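You operate a simulated robot arm through the tools that you are given. There is no shell and no other tool. Be economical: measure what you need, move in short steps, check, and stop when the job is done.

You run a simulated robot arm. Do the job below in one go: nothing can be reset, and whatever is moved stays where it is left.

TASK
Stick the leaf decal on the pine board.
Fine: lay it inside the corner marks, roll the air out with the red roller, put the roller back, peel the backing off and lay it on the table.
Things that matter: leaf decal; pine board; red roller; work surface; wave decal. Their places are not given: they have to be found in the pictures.

It is judged by the outcome, as a careful person would: the job done as asked, and still so three seconds after it is handed in. It fails if anything else is knocked over, pushed out of place, dropped, spilled or broken.

THE ROBOT
A 6-joint arm with a two-finger parallel gripper, fixed in place. Base frame: the origin is at the foot of the arm, x ahead of it, y to its left, z up. Units: mm, degrees, N and s.
With the tool pointing down near the work surface it reaches from about 160 to 740 mm from the base axis. Its first joint turns from -166.0 to 166.0 degrees. Payload 3.91 kg.
The tool frame sits at the grasp point between the pads (the TCP): z along the fingers, y along the line on which they close. The tips reach 30 mm beyond it. The gripper opens to 110 mm. The fingers are 20 mm wide and 10 mm thick; the gripper's body (48 by 112 mm) begins 55 mm behind the TCP.
Orientation is told as [roll, pitch, yaw] about the base's x, y, z axes, in that order, counted from this pose: with the fingers straight down and closing along the base's y, the tool's x points along the base's -x, its y along +y and its z along -z.

THE INTERFACE
- The arm moves only by the tool nudge_tool. Its argument "moves" is a list of rows, each a list of 7 numbers: the shift along the tool's x, y, z in units of 500 mm (1.0 is 500 mm), then the turn, a rotation vector about the tool's x, y, z in units of 45 degrees (1.0 is 45 degrees), then the gripper command, from -1 (shut) to 1 (fully open), values between in proportion. In form: [[tx, ty, tz, ax, ay, az, claw], ...]. A call has 1 to 8 rows; each row is the pose to reach, as a shift and turn from the pose commanded when the call began, along the tool's axes at that moment. A call with a number of a shift or a turn outside -1 to 1 is refused whole. Each row takes 0.2 s and may step no farther than 50 mm and 8.6 degrees from the row before; otherwise, or with a gripper value out of range, the whole call is refused. A pose out of reach is approached as far as the arm can. The call stops where the force on the tool passes 40 N (or 10 N more than at its start, if that is more) or the arm is blocked; 0.2 s more then pass. Each finger travels about 45 mm/s and halts on what it meets, pressing with about 38 N; the grip force reading is that of the motor and also rises with nothing between the fingers. The clock runs only during rows and for 0.2 s after the last one: add rows that repeat a pose to give the fingers time. It gives the time, the measured TCP pose, the force on the tool (base axes), the opening and the grip force at its end, in the units of the frame above (readings bear some noise).
- Cameras (640 x 400 px; columns grow to the right, rows downward): "scene" is fixed at [400.3, 502.4, 1422.3]; the picture's right is [-0.51, 0.86, 0.00], its down [0.84, 0.50, -0.23] and it looks along [-0.20, -0.12, -0.97] (base axes); focal length 214 px, centre (320, 200). "wrist" rides on the gripper at [-36, 0, -57] in the tool frame; the picture's right is [0.00, -1.00, 0.00], its down [0.97, 0.00, -0.24] and it looks along [0.24, 0.00, 0.97] (tool axes); focal length 218 px, centre (320, 200).
- grab_frame(camera): a new picture of that camera. The clock stands still meanwhile.
- lift_body(by): slides the trunk up (or, below 0, down) by that many mm; the arm rides with it, the base frame stays. It gives what a move gives, with no picture.
- locate(camera, pixels): for up to 12 pixels [column, row] of the newest picture of that camera ("zoom" is the newest enlarged one), the place [x, y, z] in the base frame of the surface seen there, good to about 3 mm. The clock stands still meanwhile.
- inspect(camera, box): a new picture of the part [left, top, right, bottom] of that camera's present view, enlarged. The clock stands still meanwhile.
- job_done(): hands the job in; it is judged then, once.

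Keep the steps short. Do not move on a guess: measure, check each grasp and each placing, and mend mistakes. In all there are 80 turns and 46 pictures (those below and enlarged ones count). Leave the gripper open and the arm clear of the work at the hand-in unless told otherwise, and finish with a single line.

The tools are called as name(argument=value, ...) on one line, values as JSON. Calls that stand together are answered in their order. nudge_tool: Moves the arm, as the interface text tells. Its arguments: {"type":"object","properties":{"moves":{"type":"array"}},"required":["moves"]} The other tools are called the same way: lift_body (by) slides the trunk up or down; grab_frame (camera) takes a picture; locate (camera, pixels) gives the place of the surface under pixels of a picture; inspect (camera, box) takes an enlarged picture of a part of a camera's view; job_done () hands the job in.

At the start:

```text
clock: 0.0
position: [164.4, 363.1, 1097.6]
tool_rot: [0.0, 0.0, 0.0]
ft_force: [0.3, -0.6, 0.0]
grip_width: 110.1
finger_force: 0.1
trunk travel left (down, up): [-525.0, 65.0]
```

scene: 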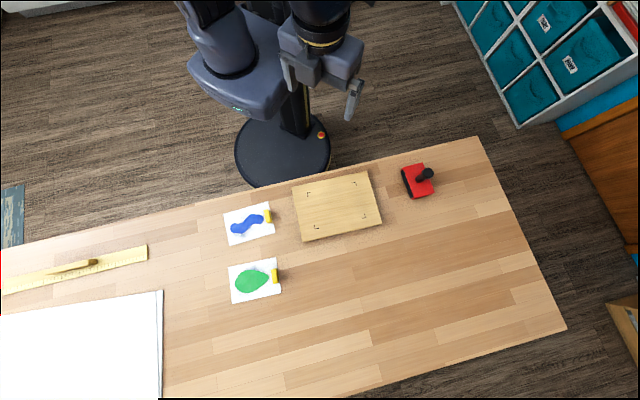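
wrist: 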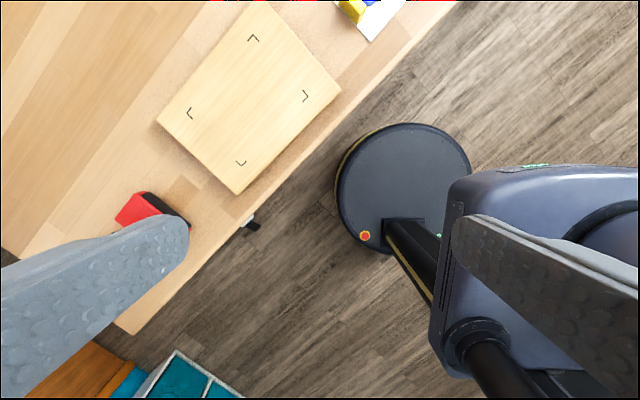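

I see the leaf decal near (255,280), the wave decal near (249,223), the board near (338,205) and the roller near (417,180). I'll enlarge that part before measuring.

inspect(camera="scene", box=[210, 150, 450, 310])

locate(camera="scene", pixels=[[228, 266], [276, 259], [281, 295], [233, 304], [275, 276], [255, 282], [300, 210], [330, 187], [338, 205], [417, 180], [426, 174], [405, 190]])

```text
2.50 times, centred on (330, 230) of scene
```

zoom: 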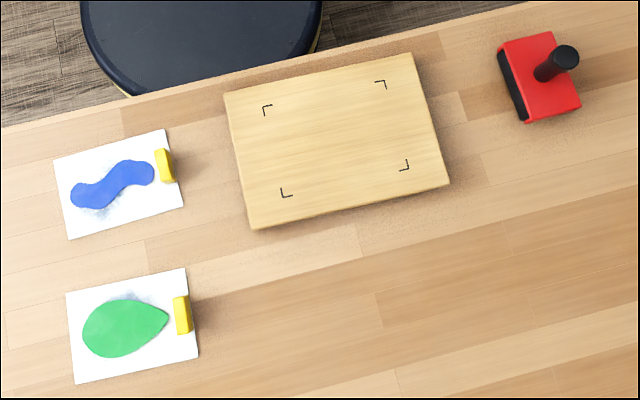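

```text
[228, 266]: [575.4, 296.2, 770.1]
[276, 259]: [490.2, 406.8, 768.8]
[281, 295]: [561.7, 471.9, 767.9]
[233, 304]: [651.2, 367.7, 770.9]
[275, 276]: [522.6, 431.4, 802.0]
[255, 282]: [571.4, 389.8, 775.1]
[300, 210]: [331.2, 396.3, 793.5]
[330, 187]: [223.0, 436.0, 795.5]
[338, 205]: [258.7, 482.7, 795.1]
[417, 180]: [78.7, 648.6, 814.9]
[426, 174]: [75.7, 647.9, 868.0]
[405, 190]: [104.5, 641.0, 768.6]
```

Now I'll measure the tab, the decal's corners and the board's marks in the enlarged picture.

locate(camera="zoom", pixels=[[263, 107], [385, 82], [407, 168], [283, 196], [176, 298], [186, 296], [190, 331], [179, 334], [67, 294], [186, 268], [198, 357], [76, 382]])

locate(camera="zoom", pixels=[[82, 330], [168, 319], [122, 299], [125, 357], [182, 298], [184, 330], [188, 315], [178, 317], [565, 57], [545, 72], [158, 150], [172, 182]])

locate(camera="zoom", pixels=[[503, 43], [552, 33], [580, 105], [527, 123], [500, 52], [518, 118], [225, 93], [413, 53], [449, 183], [252, 228], [566, 55], [530, 80]])

```text
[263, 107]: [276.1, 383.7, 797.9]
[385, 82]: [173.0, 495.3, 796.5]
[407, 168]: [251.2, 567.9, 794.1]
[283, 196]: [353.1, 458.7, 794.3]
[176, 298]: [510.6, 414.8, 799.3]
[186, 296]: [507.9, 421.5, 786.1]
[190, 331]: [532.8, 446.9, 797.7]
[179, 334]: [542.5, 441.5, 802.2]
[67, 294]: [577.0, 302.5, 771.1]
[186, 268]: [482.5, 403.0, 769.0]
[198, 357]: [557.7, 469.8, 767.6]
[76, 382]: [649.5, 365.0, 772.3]
```

```text
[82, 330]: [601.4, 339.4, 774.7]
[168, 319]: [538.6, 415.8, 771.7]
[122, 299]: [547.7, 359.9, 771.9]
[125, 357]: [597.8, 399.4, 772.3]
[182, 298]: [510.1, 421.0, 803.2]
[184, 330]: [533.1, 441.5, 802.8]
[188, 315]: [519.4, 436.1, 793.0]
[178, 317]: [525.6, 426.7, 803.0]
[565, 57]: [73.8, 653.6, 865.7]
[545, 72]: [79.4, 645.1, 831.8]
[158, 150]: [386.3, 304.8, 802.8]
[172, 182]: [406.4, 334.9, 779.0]
```

```text
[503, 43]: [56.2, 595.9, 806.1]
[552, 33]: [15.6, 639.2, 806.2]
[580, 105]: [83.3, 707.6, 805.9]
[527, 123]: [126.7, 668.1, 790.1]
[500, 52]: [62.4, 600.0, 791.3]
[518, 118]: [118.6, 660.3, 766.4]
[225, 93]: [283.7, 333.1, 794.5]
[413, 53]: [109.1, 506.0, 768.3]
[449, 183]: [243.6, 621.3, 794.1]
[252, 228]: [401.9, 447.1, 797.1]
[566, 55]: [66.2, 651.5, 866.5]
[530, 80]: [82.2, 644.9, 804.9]
```

The leaf card measures about 138 x 98 mm, centred near (567,385). Its tab stands near (522,431) with its top at z 803. The marks are centred near (263,476), with almost the same heading (~133°). First I'll move high above the tab and turn the yaw to +43.

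nudge_tool(moves=[[-0.0895, 0.017, 0.034, 0, 0, -0.1194, 0.5], [-0.179, 0.034, 0.0685, 0, 0, -0.2389, 0.2], [-0.2685, 0.051, 0.1028, 0, 0, -0.3583, 0.0], [-0.358, 0.068, 0.137, 0, 0, -0.4778, -0.27], [-0.4475, 0.085, 0.1713, 0, 0, -0.5972, -0.27], [-0.537, 0.102, 0.2055, 0, 0, -0.7167, -0.27], [-0.6265, 0.119, 0.2398, 0, 0, -0.8361, -0.27], [-0.716, 0.136, 0.274, 0, 0, -0.9556, -0.27]])

grab_frame(camera="wrist")

```text
clock: 1.8
position: [522.8, 426.5, 958.6]
tool_rot: [0.0, 0.1, 43.1]
ft_force: [-1.3, -0.9, 0.0]
grip_width: 40.0
finger_force: 0.0
trunk travel left (down, up): [-525.0, 65.0]
```

```text
42 pictures are left
```

wrist: 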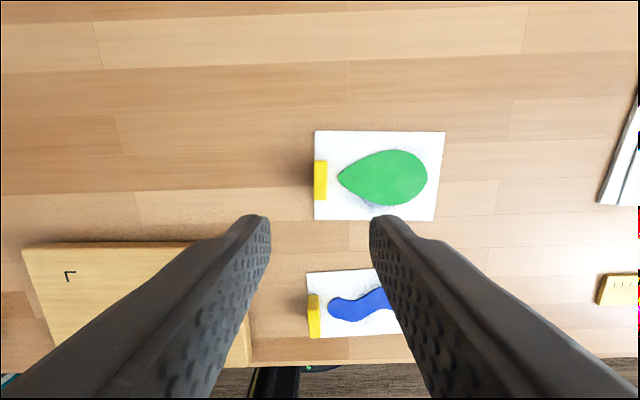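

The tab is at (320,180), with the card edges square to the view. I'll measure these from here.

locate(camera="wrist", pixels=[[316, 132], [444, 132], [433, 219], [316, 219], [320, 164], [320, 180], [321, 196], [325, 164], [324, 197], [316, 180], [316, 164], [65, 272]])

inspect(camera="wrist", box=[290, 115, 450, 235])

```text
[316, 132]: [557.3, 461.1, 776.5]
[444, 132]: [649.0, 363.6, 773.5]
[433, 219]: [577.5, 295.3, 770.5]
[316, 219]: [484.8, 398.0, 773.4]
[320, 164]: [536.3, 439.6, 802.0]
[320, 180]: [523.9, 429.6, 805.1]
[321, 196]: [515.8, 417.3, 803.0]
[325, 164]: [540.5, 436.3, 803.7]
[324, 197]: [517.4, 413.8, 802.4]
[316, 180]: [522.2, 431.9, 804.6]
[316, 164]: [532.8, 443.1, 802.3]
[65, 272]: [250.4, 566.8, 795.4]
```

```text
3.33 times, centred on (370, 175) of wrist
```

zoom: 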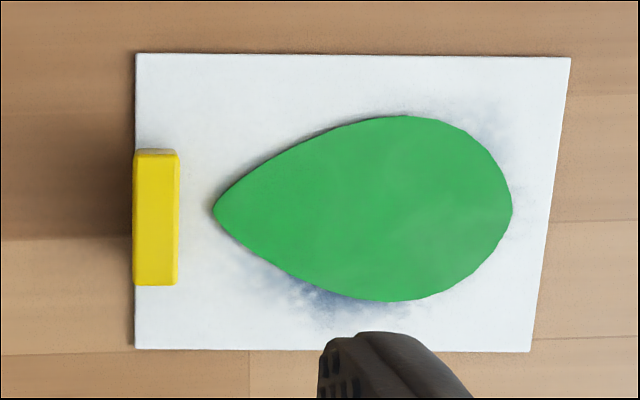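

The tab is about 12 mm thick and 37 mm long, centred at (524.5,429), top at 803. I'll go down around it to TCP z ≈ 808, with the tips at ≈ 778, above the card.

nudge_tool(moves=[[-0.006, 0.0013, 0.08, 0, 0, 0.016, -0.27], [-0.006, 0.0013, 0.16, 0, 0, 0.016, -0.27], [-0.006, 0.0013, 0.24, 0, 0, 0.016, -0.27], [-0.006, 0.0013, 0.28, 0, 0, 0.016, -0.27], [-0.006, 0.0013, 0.301, 0, 0, 0.016, -0.27]])

grab_frame(camera="wrist")

```text
clock: 3.0
position: [527.4, 431.1, 810.2]
tool_rot: [0.0, -0.1, 42.3]
ft_force: [0.8, 0.3, 0.1]
grip_width: 40.3
finger_force: 0.1
trunk travel left (down, up): [-525.0, 65.0]
```

```text
40 pictures are left
```

wrist: 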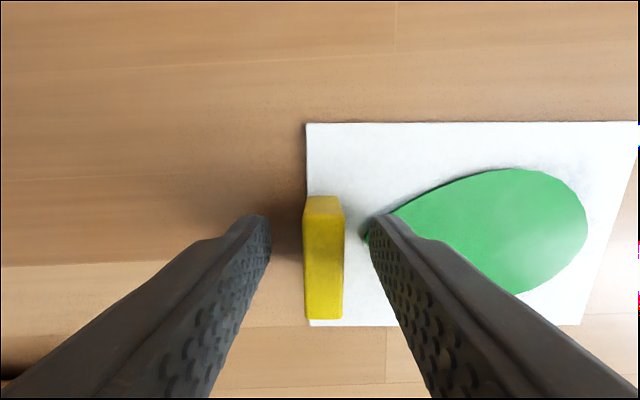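

The tab is centred between the fingers (cols 303–345, centre ≈ 323). I'm closing on it.

nudge_tool(moves=[[0, 0, 0, 0, 0, 0, -0.6], [0, 0, 0, 0, 0, 0, -1], [0, 0, 0, 0, 0, 0, -1], [0, 0, 0, 0, 0, 0, -1]])

```text
clock: 4.0
position: [526.7, 431.5, 810.7]
tool_rot: [0.0, 0.1, 42.4]
ft_force: [-0.2, 0.6, -0.4]
grip_width: 12.7
finger_force: 38.1
trunk travel left (down, up): [-525.0, 65.0]
```

The grip has stopped on 12.7 mm at 38 N, so the tab is held. I'll lift it slowly and look.

nudge_tool(moves=[[0, 0, -0.02, 0, 0, 0, -1], [0, 0, -0.06, 0, 0, 0, -1], [0, 0, -0.12, 0, 0, 0, -1], [0, 0, -0.18, 0, 0, 0, -1]])

grab_frame(camera="wrist")

grab_frame(camera="scene")

```text
clock: 5.0
position: [524.2, 430.7, 899.1]
tool_rot: [0.1, 0.0, 42.3]
ft_force: [0.4, -0.4, -0.7]
grip_width: 12.7
finger_force: 37.8
trunk travel left (down, up): [-525.0, 65.0]
```

```text
39 pictures are left
```

wrist: 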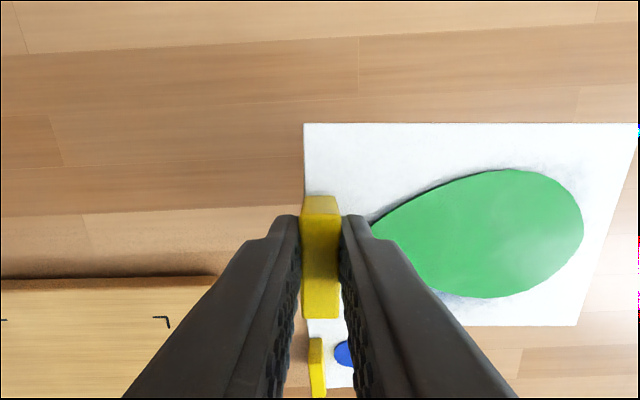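

```text
38 pictures are left
```

scene: 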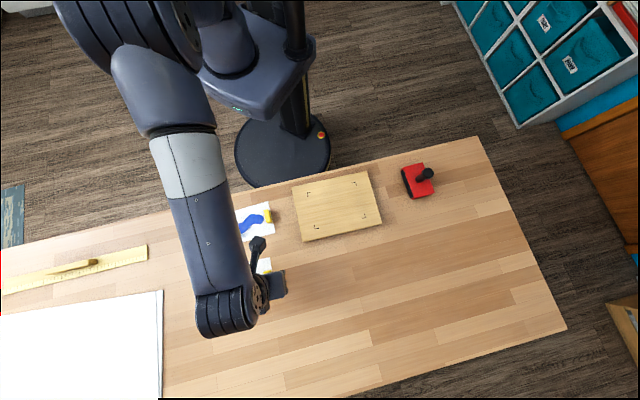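

The card has lifted rigidly and sits level. I'll measure its corners relative to the tool.

locate(camera="wrist", pixels=[[305, 125], [636, 125], [576, 324], [310, 322], [450, 150], [470, 310], [305, 180], [610, 220]])

```text
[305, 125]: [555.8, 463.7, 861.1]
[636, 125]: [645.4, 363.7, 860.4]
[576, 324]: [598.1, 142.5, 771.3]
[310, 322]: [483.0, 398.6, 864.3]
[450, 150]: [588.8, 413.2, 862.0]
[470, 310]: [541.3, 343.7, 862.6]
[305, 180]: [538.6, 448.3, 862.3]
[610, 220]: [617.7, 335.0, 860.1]
```

The card's centre sits (+40,-49.5) from the TCP, with its top about 37 mm below it. To centre it on the marks, the TCP must go to about (222,525) with yaw ≈ 43.4. I'm carrying it there at this height.

nudge_tool(moves=[[0.0401, 0.0685, 0, 0, 0, -0.003, -1], [0.0802, 0.137, 0, 0, 0, -0.006, -1], [0.1203, 0.2055, 0, 0, 0, -0.009, -1], [0.1604, 0.274, 0, 0, 0, -0.012, -1], [0.2005, 0.3425, 0, 0, 0, -0.015, -1], [0.2406, 0.411, 0, 0, 0, -0.018, -1], [0.2807, 0.4795, 0, 0, 0, -0.021, -1], [0.3207, 0.5479, 0, 0, 0, -0.024, -1], [0.3207, 0.5479, 0, 0, 0, -0.024, -1]])

```text
refused: the rows must be a list of 1 to 8 entries
```

That had one row too many, so I'm sending eight.

nudge_tool(moves=[[0.0401, 0.0685, 0, 0, 0, -0.003, -1], [0.0802, 0.137, 0, 0, 0, -0.006, -1], [0.1203, 0.2055, 0, 0, 0, -0.009, -1], [0.1604, 0.274, 0, 0, 0, -0.012, -1], [0.2005, 0.3425, 0, 0, 0, -0.015, -1], [0.2406, 0.411, 0, 0, 0, -0.018, -1], [0.2807, 0.4795, 0, 0, 0, -0.021, -1], [0.3207, 0.5479, 0, 0, 0, -0.024, -1]])

grab_frame(camera="wrist")

grab_frame(camera="scene")

```text
clock: 6.8
position: [219.1, 525.1, 901.3]
tool_rot: [-0.1, 0.0, 43.3]
ft_force: [-0.6, 0.6, -0.6]
grip_width: 12.7
finger_force: 37.9
trunk travel left (down, up): [-525.0, 65.0]
```

```text
37 pictures are left
```

wrist: 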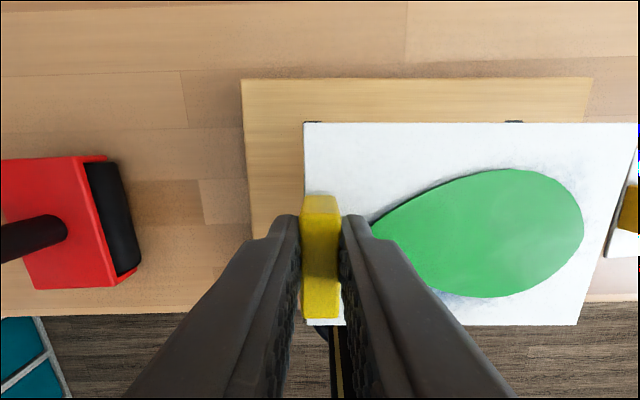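

```text
36 pictures are left
```

scene: 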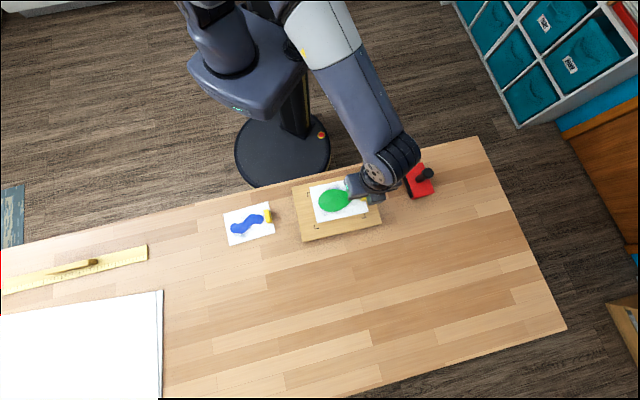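

The board edge and card edge run parallel. The far marks show just above the card's far edge, at (312,122) and (514,122). I'll enlarge and measure.

inspect(camera="wrist", box=[230, 60, 640, 340])

locate(camera="wrist", pixels=[[306, 126], [634, 126], [310, 321], [572, 322], [306, 121], [521, 121], [242, 80], [590, 80], [246, 160], [400, 121]])

inspect(camera="scene", box=[280, 155, 400, 250])

```text
1.43 times, centred on (435, 200) of wrist
```

zoom: 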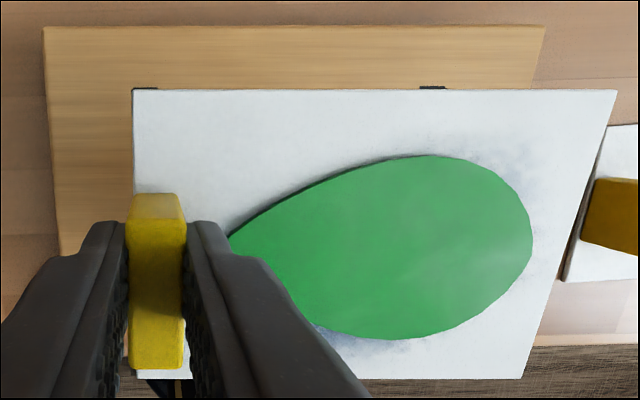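

```text
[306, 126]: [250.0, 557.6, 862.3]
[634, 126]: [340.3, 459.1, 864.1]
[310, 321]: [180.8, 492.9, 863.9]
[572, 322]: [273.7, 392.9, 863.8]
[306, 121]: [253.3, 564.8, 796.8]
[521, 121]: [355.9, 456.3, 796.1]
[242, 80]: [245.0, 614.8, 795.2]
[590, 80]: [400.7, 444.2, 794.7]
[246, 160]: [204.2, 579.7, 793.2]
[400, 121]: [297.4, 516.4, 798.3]
```

```text
4.21 times, centred on (340, 202) of scene
```

zoom: 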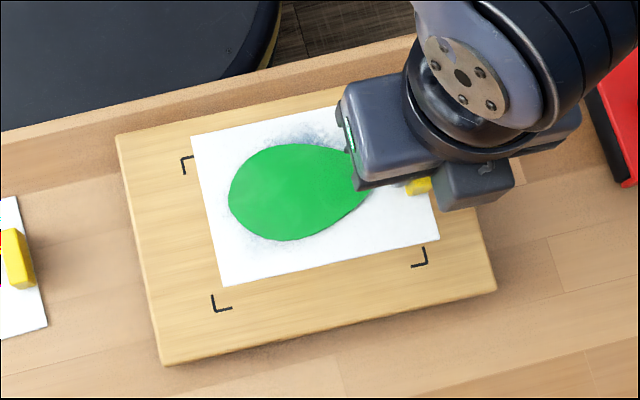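

The card's centre is about (261.2,475.6) and the marks' centre about (263.9,475.7). I'll refine this from the enlarged scene view.

locate(camera="zoom", pixels=[[181, 158], [181, 158], [215, 311], [215, 312], [427, 265], [427, 266], [193, 138], [226, 286], [437, 240], [183, 174], [232, 308], [412, 267]])

```text
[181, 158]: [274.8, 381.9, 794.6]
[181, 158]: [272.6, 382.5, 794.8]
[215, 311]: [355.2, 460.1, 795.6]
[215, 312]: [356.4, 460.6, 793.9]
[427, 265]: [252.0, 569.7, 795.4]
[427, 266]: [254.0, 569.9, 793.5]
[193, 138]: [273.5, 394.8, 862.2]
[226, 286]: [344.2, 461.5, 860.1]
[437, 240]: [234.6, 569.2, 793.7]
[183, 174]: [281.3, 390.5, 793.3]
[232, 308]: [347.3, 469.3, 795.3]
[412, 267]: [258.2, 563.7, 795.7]
```

The marks' centre is (263.6,475.8) with heading 133.3. I'll correct by (+2.5,+0.2) mm and +0.4° and go down to just above the board.

nudge_tool(moves=[[-0.0039, -0.0031, 0.03, 0, 0, -0.009, -1], [-0.0039, -0.0031, 0.07, 0, 0, -0.009, -1], [-0.0039, -0.0031, 0.1, 0, 0, -0.009, -1], [-0.0039, -0.0031, 0.12, 0, 0, -0.009, -1], [-0.0039, -0.0031, 0.12, 0, 0, -0.009, -1]])

inspect(camera="scene", box=[280, 155, 400, 250])

grab_frame(camera="wrist")

```text
clock: 8.0
position: [223.2, 527.5, 840.9]
tool_rot: [0.1, 0.0, 43.7]
ft_force: [0.7, -0.6, -1.0]
grip_width: 12.5
finger_force: 38.4
trunk travel left (down, up): [-525.0, 65.0]
```

```text
4.21 times, centred on (340, 202) of scene
```

zoom: 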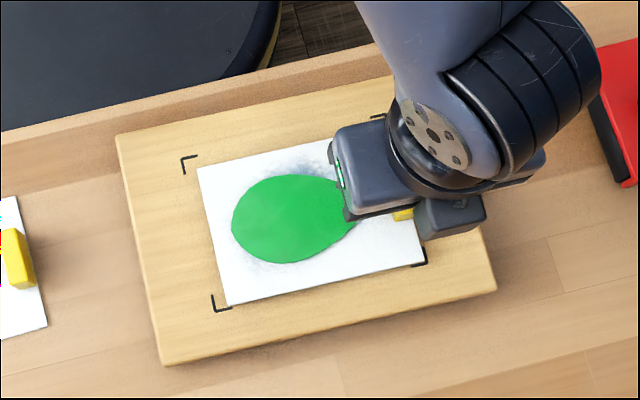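

```text
32 pictures are left
```

wrist: 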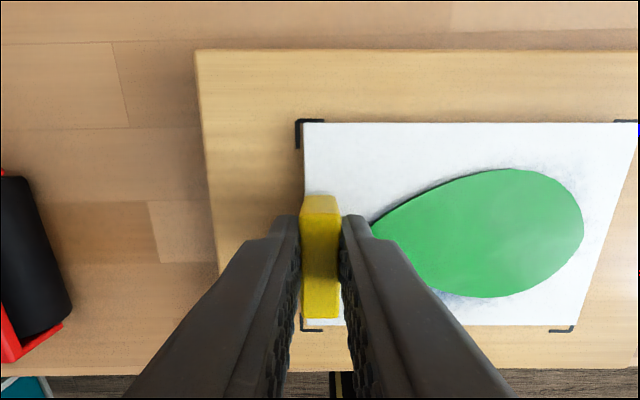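

Close now. I'll measure the gap between the card's edges and the marks.

locate(camera="wrist", pixels=[[297, 121], [298, 330], [572, 330], [306, 125], [634, 125], [575, 323], [311, 323], [618, 121], [450, 125], [450, 323]])

locate(camera="zoom", pixels=[[181, 158], [215, 311], [198, 169], [230, 304], [425, 262], [232, 308], [426, 265]])

```text
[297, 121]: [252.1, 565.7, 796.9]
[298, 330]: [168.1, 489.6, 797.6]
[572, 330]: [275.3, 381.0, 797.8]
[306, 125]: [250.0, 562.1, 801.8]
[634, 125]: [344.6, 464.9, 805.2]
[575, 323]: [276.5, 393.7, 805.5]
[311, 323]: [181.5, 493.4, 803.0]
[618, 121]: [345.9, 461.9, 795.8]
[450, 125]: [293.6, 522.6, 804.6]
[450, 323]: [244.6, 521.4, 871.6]
```

```text
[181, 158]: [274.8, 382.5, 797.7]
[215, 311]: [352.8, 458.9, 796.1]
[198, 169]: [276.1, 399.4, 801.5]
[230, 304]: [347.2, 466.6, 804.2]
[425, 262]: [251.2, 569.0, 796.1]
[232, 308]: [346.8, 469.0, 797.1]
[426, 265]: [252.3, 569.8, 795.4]
```

The card needs about 2.4 mm along tool x and −1.2 mm along tool y. I'll correct that and lower it in small steps to contact.

nudge_tool(moves=[[0.0048, -0.0024, 0.0, 0, 0, 0, -1], [0.0048, -0.0024, 0.004, 0, 0, 0, -1], [0.0048, -0.0024, 0.007, 0, 0, 0, -1], [0.0048, -0.0024, 0.009, 0, 0, 0, -1], [0.0048, -0.0024, 0.01, 0, 0, 0, -1], [0.0048, -0.0024, 0.01, 0, 0, 0, -1]])

grab_frame(camera="wrist")

```text
clock: 9.4
position: [223.7, 525.0, 836.8]
tool_rot: [0.0, -0.1, 43.7]
ft_force: [0.0, 0.8, 10.9]
grip_width: 12.6
finger_force: 38.0
trunk travel left (down, up): [-525.0, 65.0]
```

```text
31 pictures are left
```

wrist: 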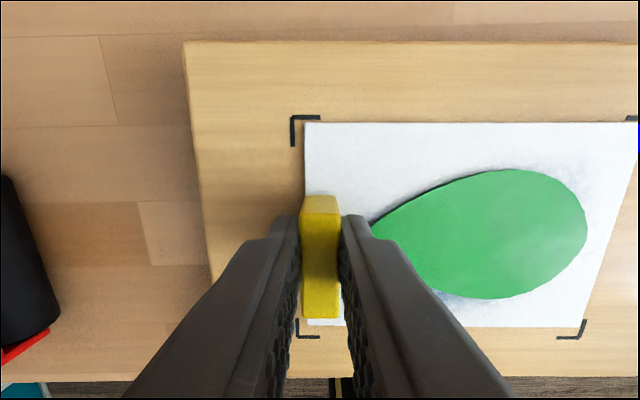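

Contact at 11 N, and the card sits inside all four marks with similar gaps. I'm letting go and rising.

nudge_tool(moves=[[0, 0, 0, 0, 0, 0, -0.7], [0, 0, 0, 0, 0, 0, -0.4], [0, 0, 0, 0, 0, 0, -0.27], [0, 0, -0.05, 0, 0, 0, -0.27], [0, 0, -0.14, 0, 0, 0, -0.27], [0, 0, -0.23, 0, 0, 0, -0.27], [0, 0, -0.31, 0, 0, 0, -0.1], [0, 0, -0.31, 0, 0, 0, 0.1]])

grab_frame(camera="wrist")

```text
clock: 11.2
position: [225.0, 524.8, 990.9]
tool_rot: [0.0, 0.0, 43.7]
ft_force: [-0.8, 0.4, 0.2]
grip_width: 60.3
finger_force: 0.0
trunk travel left (down, up): [-525.0, 65.0]
```

```text
30 pictures are left
```

wrist: 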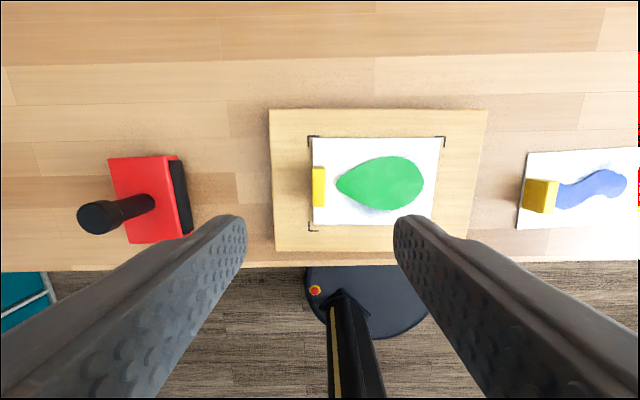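

The decal lies inside the marks. Now I'll look closely at the roller, at (150,200).

inspect(camera="wrist", box=[60, 130, 220, 260])

locate(camera="wrist", pixels=[[98, 218], [84, 214], [150, 203], [110, 160], [165, 158], [128, 242], [180, 238], [182, 165], [188, 230], [184, 195], [145, 210], [174, 200]])

inspect(camera="scene", box=[385, 150, 455, 210])

```text
3.08 times, centred on (140, 195) of wrist
```

zoom: 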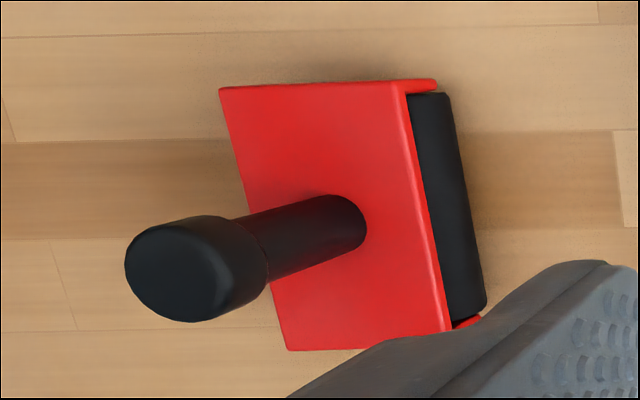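

```text
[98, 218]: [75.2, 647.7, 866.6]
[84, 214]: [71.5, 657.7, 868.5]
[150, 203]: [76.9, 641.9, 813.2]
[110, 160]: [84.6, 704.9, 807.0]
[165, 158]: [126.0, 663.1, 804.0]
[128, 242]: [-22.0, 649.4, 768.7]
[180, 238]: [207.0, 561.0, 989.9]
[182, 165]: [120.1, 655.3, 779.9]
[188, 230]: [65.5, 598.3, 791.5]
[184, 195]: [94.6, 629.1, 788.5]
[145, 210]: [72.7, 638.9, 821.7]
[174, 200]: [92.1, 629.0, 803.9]
```

```text
6.67 times, centred on (420, 180) of scene
```

zoom: 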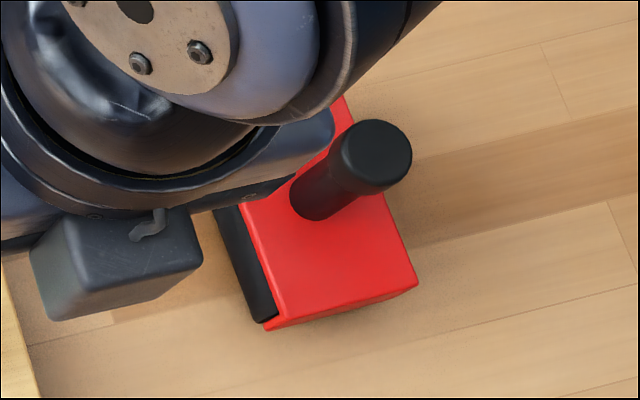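

The roller's drum shows on the board-facing side, under a red housing whose top is at z 806, and the handle stands up to z 868. The tab sticks up, so where the drum sits in the housing matters. I'll tilt the wrist camera to view the roller's open front.

nudge_tool(moves=[[0.006, 0.016, 0.025, -0.124, 0, 0, 0.1], [0.012, 0.032, 0.05, -0.248, 0, 0, 0.1], [0.018, 0.048, 0.075, -0.372, 0, 0, 0.1], [0.024, 0.064, 0.1, -0.496, 0, 0, 0.1], [0.03, 0.08, 0.125, -0.62, 0, 0, 0.1], [0.036, 0.097, 0.15, -0.744, 0, 0, 0.1], [0.042, 0.113, 0.175, -0.868, 0, 0, 0.1], [0.048, 0.129, 0.2, -0.99, 0, 0, 0.1]])

grab_frame(camera="wrist")

```text
clock: 13.0
position: [159.6, 555.6, 888.8]
tool_rot: [44.6, 0.0, 43.6]
ft_force: [0.6, 0.2, 0.5]
grip_width: 60.5
finger_force: 0.1
trunk travel left (down, up): [-525.0, 65.0]
```

```text
27 pictures are left
```

wrist: 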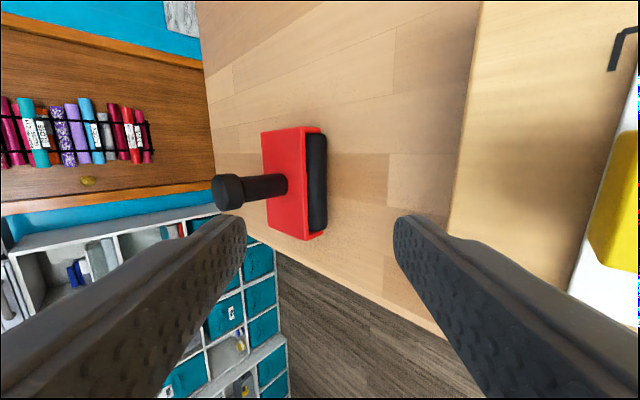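

inspect(camera="wrist", box=[205, 115, 345, 250])

```text
2.96 times, centred on (275, 182) of wrist
```

zoom: 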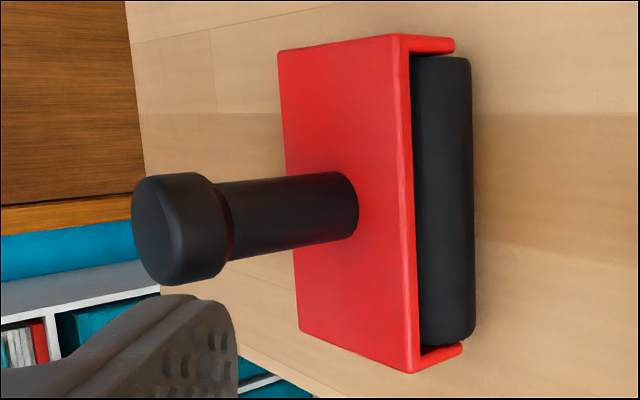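

locate(camera="zoom", pixels=[[440, 65], [440, 200], [440, 335], [465, 200], [420, 200], [470, 100], [405, 200], [290, 200], [450, 45], [455, 352], [345, 200], [175, 230]])

locate(camera="zoom", pixels=[[160, 180], [150, 230], [205, 180], [210, 270], [280, 180], [280, 240], [280, 52], [300, 330], [396, 40], [412, 368], [478, 200], [352, 200]])

```text
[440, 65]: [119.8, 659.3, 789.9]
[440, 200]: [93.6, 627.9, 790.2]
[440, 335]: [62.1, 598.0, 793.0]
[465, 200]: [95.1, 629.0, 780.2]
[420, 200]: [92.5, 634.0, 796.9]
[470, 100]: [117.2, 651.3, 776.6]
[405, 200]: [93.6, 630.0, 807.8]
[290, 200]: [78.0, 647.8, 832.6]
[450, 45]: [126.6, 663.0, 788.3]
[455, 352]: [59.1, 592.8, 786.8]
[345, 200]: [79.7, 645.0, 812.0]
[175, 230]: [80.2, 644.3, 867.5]
```

```text
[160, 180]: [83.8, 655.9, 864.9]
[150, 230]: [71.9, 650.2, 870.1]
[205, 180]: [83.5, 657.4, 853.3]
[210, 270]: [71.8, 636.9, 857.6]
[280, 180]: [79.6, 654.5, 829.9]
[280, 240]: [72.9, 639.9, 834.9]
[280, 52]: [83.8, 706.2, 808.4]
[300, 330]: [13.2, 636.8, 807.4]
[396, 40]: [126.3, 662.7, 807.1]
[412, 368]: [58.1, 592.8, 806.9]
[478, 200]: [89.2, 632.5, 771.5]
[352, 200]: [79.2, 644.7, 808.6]
```

From the profile, the drum has a radius of ≈ 16 mm, and its axis is ≈ 16 mm in front of the handle, towards the board. To reach the leaf tip next to the tab, the drum side has to face the tab, so I'll turn the roller half round. First I'll bring the tool upright again, at height.

nudge_tool(moves=[[-0.001, 0.024, -0.017, 0.142, 0, 0, 0.1], [-0.002, 0.047, -0.034, 0.284, 0, 0, 0.1], [-0.003, 0.071, -0.051, 0.426, 0, 0, 0.1], [-0.004, 0.095, -0.069, 0.568, 0, 0, 0.1], [-0.004, 0.119, -0.086, 0.71, 0, 0, 0.1], [-0.005, 0.142, -0.103, 0.852, 0, 0, 0.1], [-0.005, 0.166, -0.12, 0.99, 0, 0, 0.1]])

```text
clock: 14.6
position: [152.5, 570.6, 990.9]
tool_rot: [0.0, 0.0, 43.7]
ft_force: [0.1, -0.6, 0.3]
grip_width: 60.6
finger_force: 0.1
trunk travel left (down, up): [-525.0, 65.0]
```

Upright at (152,571,991). I'll move over the handle axis (70.5,650) while turning the yaw +45.

nudge_tool(moves=[[0.001, 0.0285, 0.0075, 0, 0, -0.125, 0.1], [0.002, 0.057, 0.015, 0, 0, -0.25, 0.1], [0.003, 0.0855, 0.0225, 0, 0, -0.375, 0.1], [0.0045, 0.114, 0.03, 0, 0, -0.5, 0.1], [0.0056, 0.1425, 0.0375, 0, 0, -0.625, 0.1], [0.0067, 0.171, 0.045, 0, 0, -0.75, 0.1], [0.0078, 0.1995, 0.0525, 0, 0, -0.875, 0.1], [0.009, 0.228, 0.06, 0, 0, -1.0, 0.1]])

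nudge_tool(moves=[[0, 0, 0, 0, 0, -0.13, 0.1], [0, 0, 0, 0, 0, -0.26, 0.1], [0, 0, 0, 0, 0, -0.39, 0.1], [0, 0, 0, 0, 0, -0.52, 0.1], [0, 0, 0, 0, 0, -0.65, 0.1], [0, 0, 0, 0, 0, -0.78, 0.1], [0, 0, 0, 0, 0, -0.91, 0.1], [0, 0, 0, 0, 0, -1.0, 0.1]])

grab_frame(camera="wrist")

```text
clock: 16.4
position: [68.9, 649.5, 957.7]
tool_rot: [0.0, 0.0, 88.7]
ft_force: [0.4, -0.3, 0.2]
grip_width: 60.4
finger_force: 0.1
trunk travel left (down, up): [-525.0, 65.0]
```

```text
clock: 18.2
position: [67.9, 647.9, 960.6]
tool_rot: [0.0, 0.0, 133.8]
ft_force: [0.4, 0.9, 0.6]
grip_width: 60.4
finger_force: 0.1
trunk travel left (down, up): [-525.0, 65.0]
```

```text
25 pictures are left
```

wrist: 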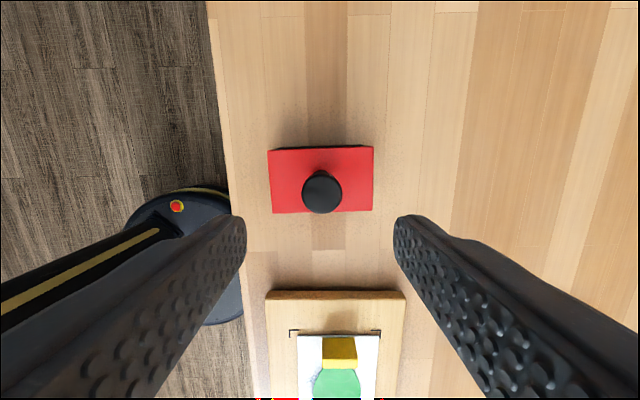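

The knob is at (322,192). I'll measure it and the housing from here.

locate(camera="wrist", pixels=[[306, 192], [338, 192], [322, 178], [322, 206], [322, 192], [270, 153], [371, 149], [274, 211], [371, 209], [320, 147], [270, 149], [370, 146]])

inspect(camera="wrist", box=[260, 135, 385, 220])

```text
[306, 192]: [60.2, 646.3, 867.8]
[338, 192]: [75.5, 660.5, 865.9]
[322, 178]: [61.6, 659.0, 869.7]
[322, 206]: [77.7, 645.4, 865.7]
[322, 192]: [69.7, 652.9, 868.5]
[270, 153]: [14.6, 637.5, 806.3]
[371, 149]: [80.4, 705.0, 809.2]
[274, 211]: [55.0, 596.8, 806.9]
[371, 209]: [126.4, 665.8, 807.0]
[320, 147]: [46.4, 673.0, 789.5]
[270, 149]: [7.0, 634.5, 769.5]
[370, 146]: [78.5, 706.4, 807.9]
```

```text
4.71 times, centred on (322, 178) of wrist
```

zoom: 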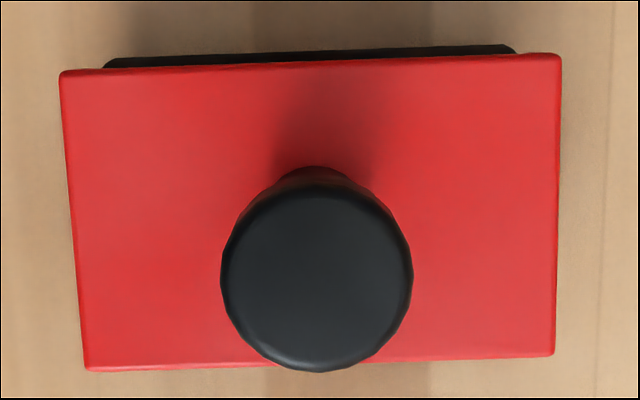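

A drum shows on the rear side too, so the roller is symmetric (drums ±16 mm from the handle) and needs no half turn. I'll go back to yaw ≈ 45.6, so that the fingers close along the rolling direction. I'll also correct the centring and go a little lower.

nudge_tool(moves=[[-0.001, -0.001, 0.007, 0, 0, 0.1225, 0.1], [-0.002, -0.002, 0.014, 0, 0, 0.245, 0.1], [-0.003, -0.003, 0.021, 0, 0, 0.3675, 0.1], [-0.004, -0.004, 0.028, 0, 0, 0.49, 0.1], [-0.005, -0.004, 0.035, 0, 0, 0.6125, 0.1], [-0.006, -0.004, 0.042, 0, 0, 0.735, 0.1], [-0.007, -0.004, 0.05, 0, 0, 0.8575, 0.1], [-0.007, -0.004, 0.06, 0, 0, 0.98, 0.1]])

nudge_tool(moves=[[0, 0, 0, 0, 0, 0.1225, 0.1], [0, 0, 0, 0, 0, 0.245, 0.1], [0, 0, 0, 0, 0, 0.3675, 0.1], [0, 0, 0, 0, 0, 0.49, 0.1], [0, 0, 0, 0, 0, 0.6125, 0.1], [0, 0, 0, 0, 0, 0.735, 0.1], [0, 0, 0, 0, 0, 0.8575, 0.1], [0, 0, 0, 0, 0, 0.98, 0.1]])

grab_frame(camera="wrist")

```text
clock: 20.0
position: [68.6, 652.6, 929.6]
tool_rot: [0.0, 0.1, 89.5]
ft_force: [0.8, 0.4, -0.5]
grip_width: 60.5
finger_force: 0.1
trunk travel left (down, up): [-525.0, 65.0]
```

```text
clock: 21.8
position: [68.3, 651.7, 931.0]
tool_rot: [0.1, 0.0, 45.3]
ft_force: [0.3, -0.5, 0.5]
grip_width: 60.6
finger_force: 0.0
trunk travel left (down, up): [-525.0, 65.0]
```

```text
23 pictures are left
```

wrist: 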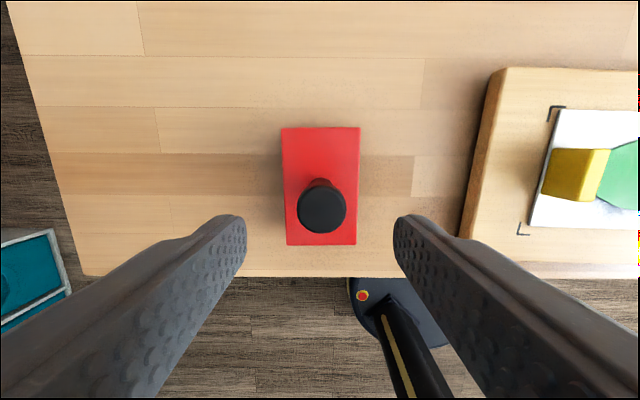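

The knob is centred within about 1 mm. I'll go down to TCP z ≈ 843 (tips at 813, above the housing top at 807).

nudge_tool(moves=[[0, -0.002, 0.06, 0, 0, 0, 0.1], [0, -0.002, 0.12, 0, 0, 0, 0.1], [0, -0.002, 0.16, 0, 0, 0, 0.1], [0, -0.002, 0.175, 0, 0, 0, 0.1], [0, -0.002, 0.175, 0, 0, 0, 0.1]])

nudge_tool(moves=[[0, 0, 0, 0, 0, 0, -0.3], [0, 0, 0, 0, 0, 0, -0.7], [0, 0, 0, 0, 0, 0, -1], [0, 0, 0, 0, 0, 0, -1], [0, 0, 0, 0, 0, 0, -1]])

grab_frame(camera="wrist")

```text
clock: 23.0
position: [69.3, 653.1, 842.5]
tool_rot: [0.0, 0.1, 45.4]
ft_force: [0.0, 0.1, -0.1]
grip_width: 60.6
finger_force: 0.0
trunk travel left (down, up): [-525.0, 65.0]
```

```text
clock: 24.2
position: [67.6, 653.3, 844.3]
tool_rot: [0.1, 0.0, 45.5]
ft_force: [1.0, -0.9, -0.3]
grip_width: 28.6
finger_force: 38.2
trunk travel left (down, up): [-525.0, 65.0]
```

```text
22 pictures are left
```

wrist: 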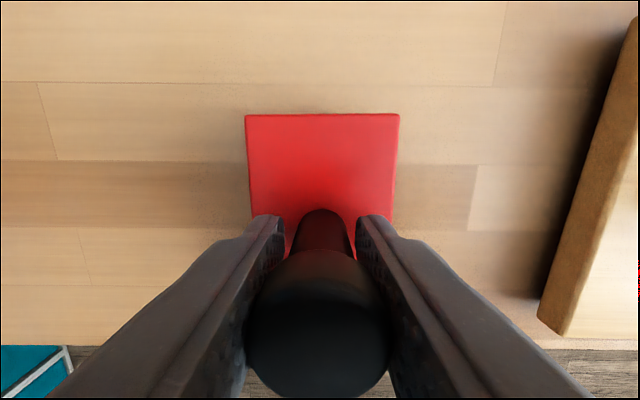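

The handle is held at 28.6 mm, with the housing square to the tool. I'll lift it and look at the board from the scene camera to place the roller exactly.

nudge_tool(moves=[[0, 0, -0.03, 0, 0, 0, -1], [0, 0, -0.08, 0, 0, 0, -1], [0, 0, -0.13, 0, 0, 0, -1], [0, 0, -0.18, 0, 0, 0, -1], [0, 0, -0.18, 0, 0, 0, -1]])

inspect(camera="scene", box=[280, 140, 440, 250])

```text
clock: 25.4
position: [69.2, 649.0, 932.3]
tool_rot: [0.0, -0.1, 45.5]
ft_force: [-0.4, -0.5, -1.8]
grip_width: 28.6
finger_force: 38.2
trunk travel left (down, up): [-525.0, 65.0]
```

```text
3.64 times, centred on (360, 195) of scene
```

zoom: 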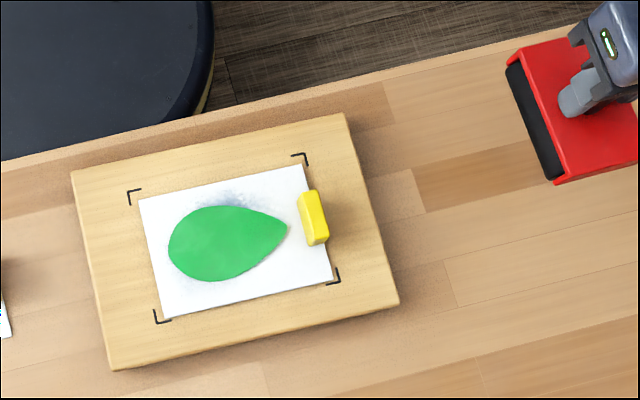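

locate(camera="zoom", pixels=[[140, 200], [303, 165], [333, 280], [167, 317], [300, 197], [314, 192], [327, 238], [310, 245], [286, 228], [128, 190], [306, 153], [340, 282]])

locate(camera="zoom", pixels=[[297, 197], [307, 245], [304, 230], [299, 210], [142, 202], [168, 314], [331, 278], [302, 168], [155, 323], [168, 245], [509, 70], [556, 178]])

```text
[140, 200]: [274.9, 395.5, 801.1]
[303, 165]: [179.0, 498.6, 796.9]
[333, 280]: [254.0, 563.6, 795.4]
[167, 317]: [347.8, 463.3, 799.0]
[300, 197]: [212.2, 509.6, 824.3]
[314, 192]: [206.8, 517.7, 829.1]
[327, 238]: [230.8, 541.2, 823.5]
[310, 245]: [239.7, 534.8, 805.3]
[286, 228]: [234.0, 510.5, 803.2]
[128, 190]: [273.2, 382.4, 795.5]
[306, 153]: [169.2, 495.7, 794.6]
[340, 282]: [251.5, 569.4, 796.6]
```

```text
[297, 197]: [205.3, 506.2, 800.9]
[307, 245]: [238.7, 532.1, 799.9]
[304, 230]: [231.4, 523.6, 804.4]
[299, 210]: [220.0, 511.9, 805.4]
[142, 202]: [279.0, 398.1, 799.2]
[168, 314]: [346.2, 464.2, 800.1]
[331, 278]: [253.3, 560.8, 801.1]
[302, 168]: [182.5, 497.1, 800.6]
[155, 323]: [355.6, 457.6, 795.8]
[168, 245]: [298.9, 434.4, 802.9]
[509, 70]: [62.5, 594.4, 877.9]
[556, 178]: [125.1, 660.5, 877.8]
```

The card lies inside all marks, with its centre at (264,478.5), heading ≈ 133, and the tab's inner face about 56 mm from the centre. I'm carrying the roller to just beyond the tab, over (250,494), and turning it −2.5° to match.

nudge_tool(moves=[[-0.0036, -0.06, 0, 0, 0, 0.007, -1], [-0.0072, -0.12, 0, 0, 0, 0.014, -1], [-0.011, -0.18, 0, 0, 0, 0.021, -1], [-0.0145, -0.24, 0, 0, 0, 0.028, -1], [-0.018, -0.3, 0, 0, 0, 0.035, -1], [-0.0217, -0.36, 0, 0, 0, 0.042, -1], [-0.0253, -0.42, 0, 0, 0, 0.049, -1], [-0.029, -0.48, 0, 0, 0, 0.0556, -1]])

nudge_tool(moves=[[0, 0, 0.03, 0, 0, 0, -1], [0, 0, 0.05, 0, 0, 0, -1], [0, 0, 0.05, 0, 0, 0, -1]])

grab_frame(camera="wrist")

inspect(camera="scene", box=[280, 140, 440, 250])

```text
clock: 27.2
position: [249.4, 492.7, 929.9]
tool_rot: [0.0, -0.1, 43.2]
ft_force: [-0.7, 0.0, -2.2]
grip_width: 28.9
finger_force: 38.0
trunk travel left (down, up): [-525.0, 65.0]
```

```text
clock: 28.0
position: [251.4, 493.5, 905.9]
tool_rot: [0.0, 0.1, 43.0]
ft_force: [0.8, 0.3, -1.9]
grip_width: 28.7
finger_force: 37.9
trunk travel left (down, up): [-525.0, 65.0]
```

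```text
20 pictures are left
```

wrist: 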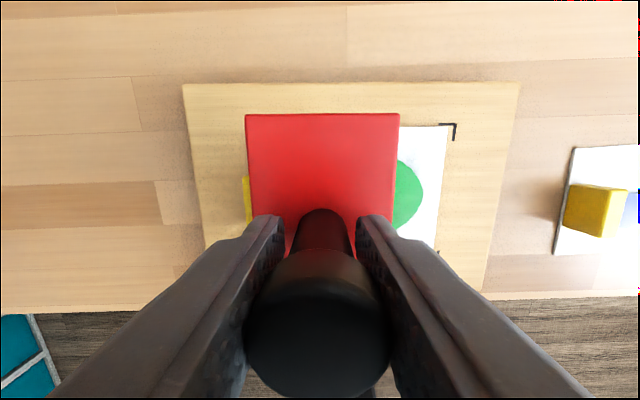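

```text
3.64 times, centred on (360, 195) of scene
```

zoom: 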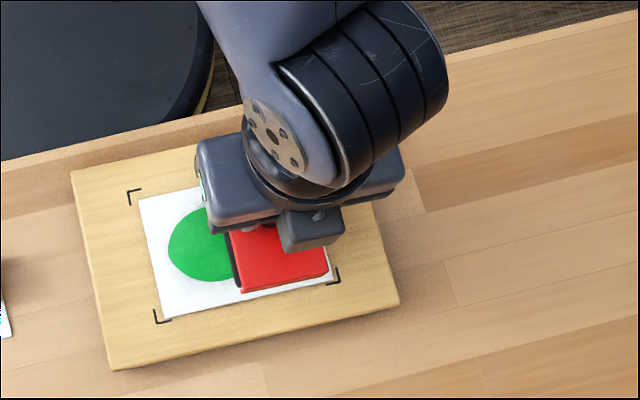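

The tab shows as a yellow strip at cols 243–249 left of the housing. I'll measure the gap before going lower.

locate(camera="wrist", pixels=[[245, 185], [246, 200], [247, 215], [243, 200], [256, 150], [258, 190], [249, 120], [397, 120], [390, 205], [448, 126], [440, 250], [254, 205]])

inspect(camera="wrist", box=[200, 100, 340, 240])

```text
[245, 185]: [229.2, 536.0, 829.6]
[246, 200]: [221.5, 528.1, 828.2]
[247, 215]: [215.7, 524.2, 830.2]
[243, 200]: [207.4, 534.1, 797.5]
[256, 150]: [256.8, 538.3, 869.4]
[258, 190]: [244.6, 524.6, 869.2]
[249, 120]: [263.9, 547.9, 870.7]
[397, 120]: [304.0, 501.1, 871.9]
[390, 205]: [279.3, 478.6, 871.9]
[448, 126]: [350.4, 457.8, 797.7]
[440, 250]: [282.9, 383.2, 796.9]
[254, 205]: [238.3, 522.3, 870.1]
```

```text
2.86 times, centred on (270, 170) of wrist
```

zoom: 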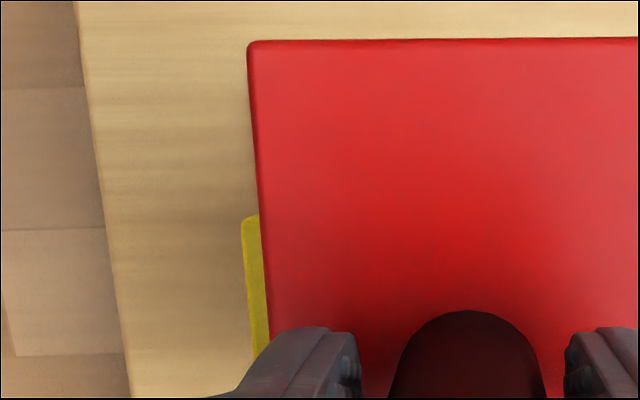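

The estimated gap from drum to tab is about 2 mm. I'll back off 2 mm for safety and lower to just above the card.

nudge_tool(moves=[[0, -0.004, 0, 0, 0, 0, -1], [0, -0.004, 0.02, 0, 0, 0, -1], [0, -0.004, 0.04, 0, 0, 0, -1], [0, -0.004, 0.056, 0, 0, 0, -1], [0, -0.004, 0.062, 0, 0, 0, -1], [0, -0.004, 0.062, 0, 0, 0, -1]])

inspect(camera="wrist", box=[200, 100, 340, 240])

```text
clock: 29.4
position: [253.8, 491.4, 876.7]
tool_rot: [0.1, 0.1, 43.0]
ft_force: [-1.0, 0.5, -2.1]
grip_width: 29.0
finger_force: 37.8
trunk travel left (down, up): [-525.0, 65.0]
```

```text
2.86 times, centred on (270, 170) of wrist
```

zoom: 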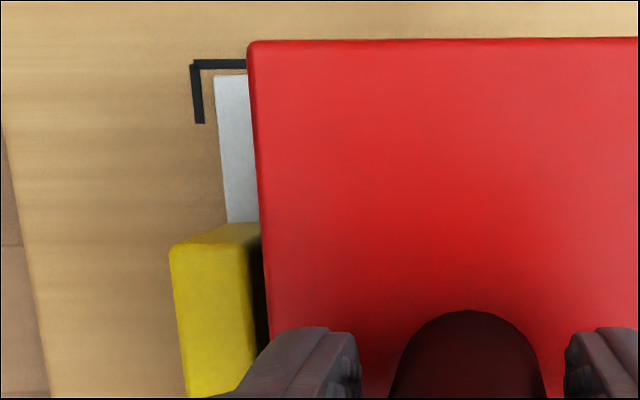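

locate(camera="zoom", pixels=[[245, 300], [180, 300], [272, 250], [270, 200], [272, 300], [248, 270], [178, 270], [252, 330], [260, 60], [215, 80], [228, 215], [200, 62]])

```text
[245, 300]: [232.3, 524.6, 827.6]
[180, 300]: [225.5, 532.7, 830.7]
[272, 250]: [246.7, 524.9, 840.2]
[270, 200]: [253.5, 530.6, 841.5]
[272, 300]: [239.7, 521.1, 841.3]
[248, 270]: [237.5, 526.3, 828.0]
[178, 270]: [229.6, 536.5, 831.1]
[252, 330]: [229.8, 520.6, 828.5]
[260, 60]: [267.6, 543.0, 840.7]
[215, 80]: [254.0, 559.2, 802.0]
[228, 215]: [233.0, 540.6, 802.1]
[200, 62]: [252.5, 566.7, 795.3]
```

The gap is about 5 mm. I'm lowering gently to contact.

nudge_tool(moves=[[0, 0, 0.004, 0, 0, 0, -1], [0, 0, 0.008, 0, 0, 0, -1], [0, 0, 0.011, 0, 0, 0, -1], [0, 0, 0.013, 0, 0, 0, -1], [0, 0, 0.013, 0, 0, 0, -1]])

```text
clock: 30.6
position: [253.1, 491.1, 871.8]
tool_rot: [0.2, -0.1, 43.0]
ft_force: [-0.7, -0.4, 12.8]
grip_width: 28.6
finger_force: 37.5
trunk travel left (down, up): [-525.0, 65.0]
```

Contact at about 13 N. I'll roll 3 mm towards the tab with slightly more pressure, then read.

nudge_tool(moves=[[0, 0.002, 0.0005, 0, 0, 0, -1], [0, 0.004, 0.001, 0, 0, 0, -1], [0, 0.006, 0.001, 0, 0, 0, -1]])

```text
clock: 31.4
position: [250.2, 493.5, 872.4]
tool_rot: [0.0, -0.1, 43.0]
ft_force: [8.4, -5.6, 21.6]
grip_width: 28.6
finger_force: 37.6
trunk travel left (down, up): [-525.0, 65.0]
```

There's 10 N of lateral force, from rolling drag or a light touch at the tab, so no nearer. Now I'm rolling outward along the card.

nudge_tool(moves=[[0, -0.015, 0, 0, 0, 0, -1], [0, -0.035, 0, 0, 0, 0, -1], [0, -0.055, 0, 0, 0, 0, -1], [0, -0.075, 0, 0, 0, 0, -1], [0, -0.095, 0, 0, 0, 0, -1], [0, -0.115, 0, 0, 0, 0, -1]])

grab_frame(camera="wrist")

```text
clock: 32.8
position: [289.2, 452.6, 872.1]
tool_rot: [0.0, -0.1, 43.0]
ft_force: [-5.3, 5.7, 19.6]
grip_width: 28.9
finger_force: 38.4
trunk travel left (down, up): [-525.0, 65.0]
```

```text
16 pictures are left
```

wrist: 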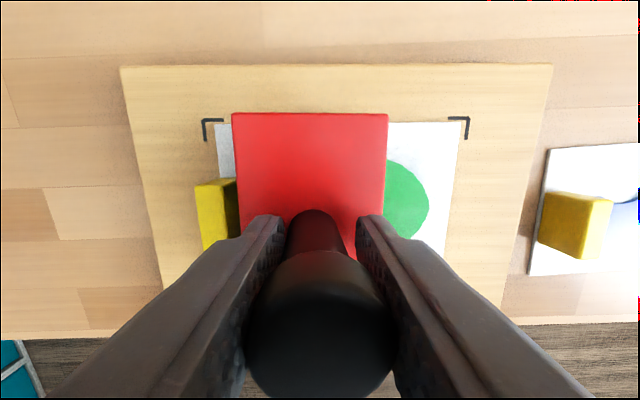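

The roller seems to have dragged the board along with it instead of rolling. I'll measure before doing anything more.

locate(camera="wrist", pixels=[[204, 121], [468, 119], [217, 126], [460, 125], [198, 205], [233, 205], [240, 150], [380, 120], [122, 68], [551, 66], [542, 270], [525, 272]])

inspect(camera="scene", box=[220, 130, 440, 260])

```text
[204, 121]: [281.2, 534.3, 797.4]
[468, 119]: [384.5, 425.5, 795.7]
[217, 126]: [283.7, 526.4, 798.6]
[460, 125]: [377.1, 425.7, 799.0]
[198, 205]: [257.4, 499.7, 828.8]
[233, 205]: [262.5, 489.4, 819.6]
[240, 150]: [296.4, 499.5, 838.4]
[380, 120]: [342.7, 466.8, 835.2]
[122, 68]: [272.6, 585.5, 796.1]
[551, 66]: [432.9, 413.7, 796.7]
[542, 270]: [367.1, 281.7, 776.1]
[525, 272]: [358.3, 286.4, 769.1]
```

```text
2.91 times, centred on (330, 195) of scene
```

zoom: 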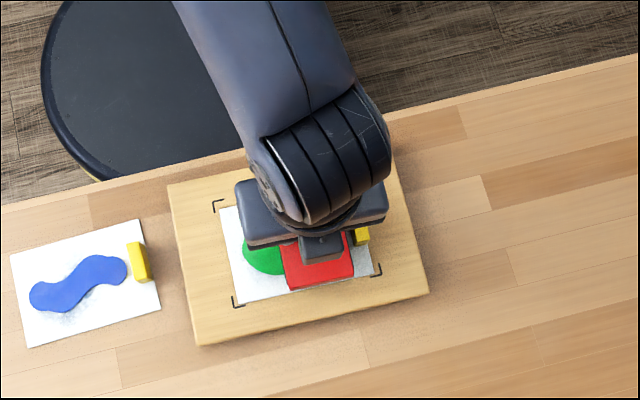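

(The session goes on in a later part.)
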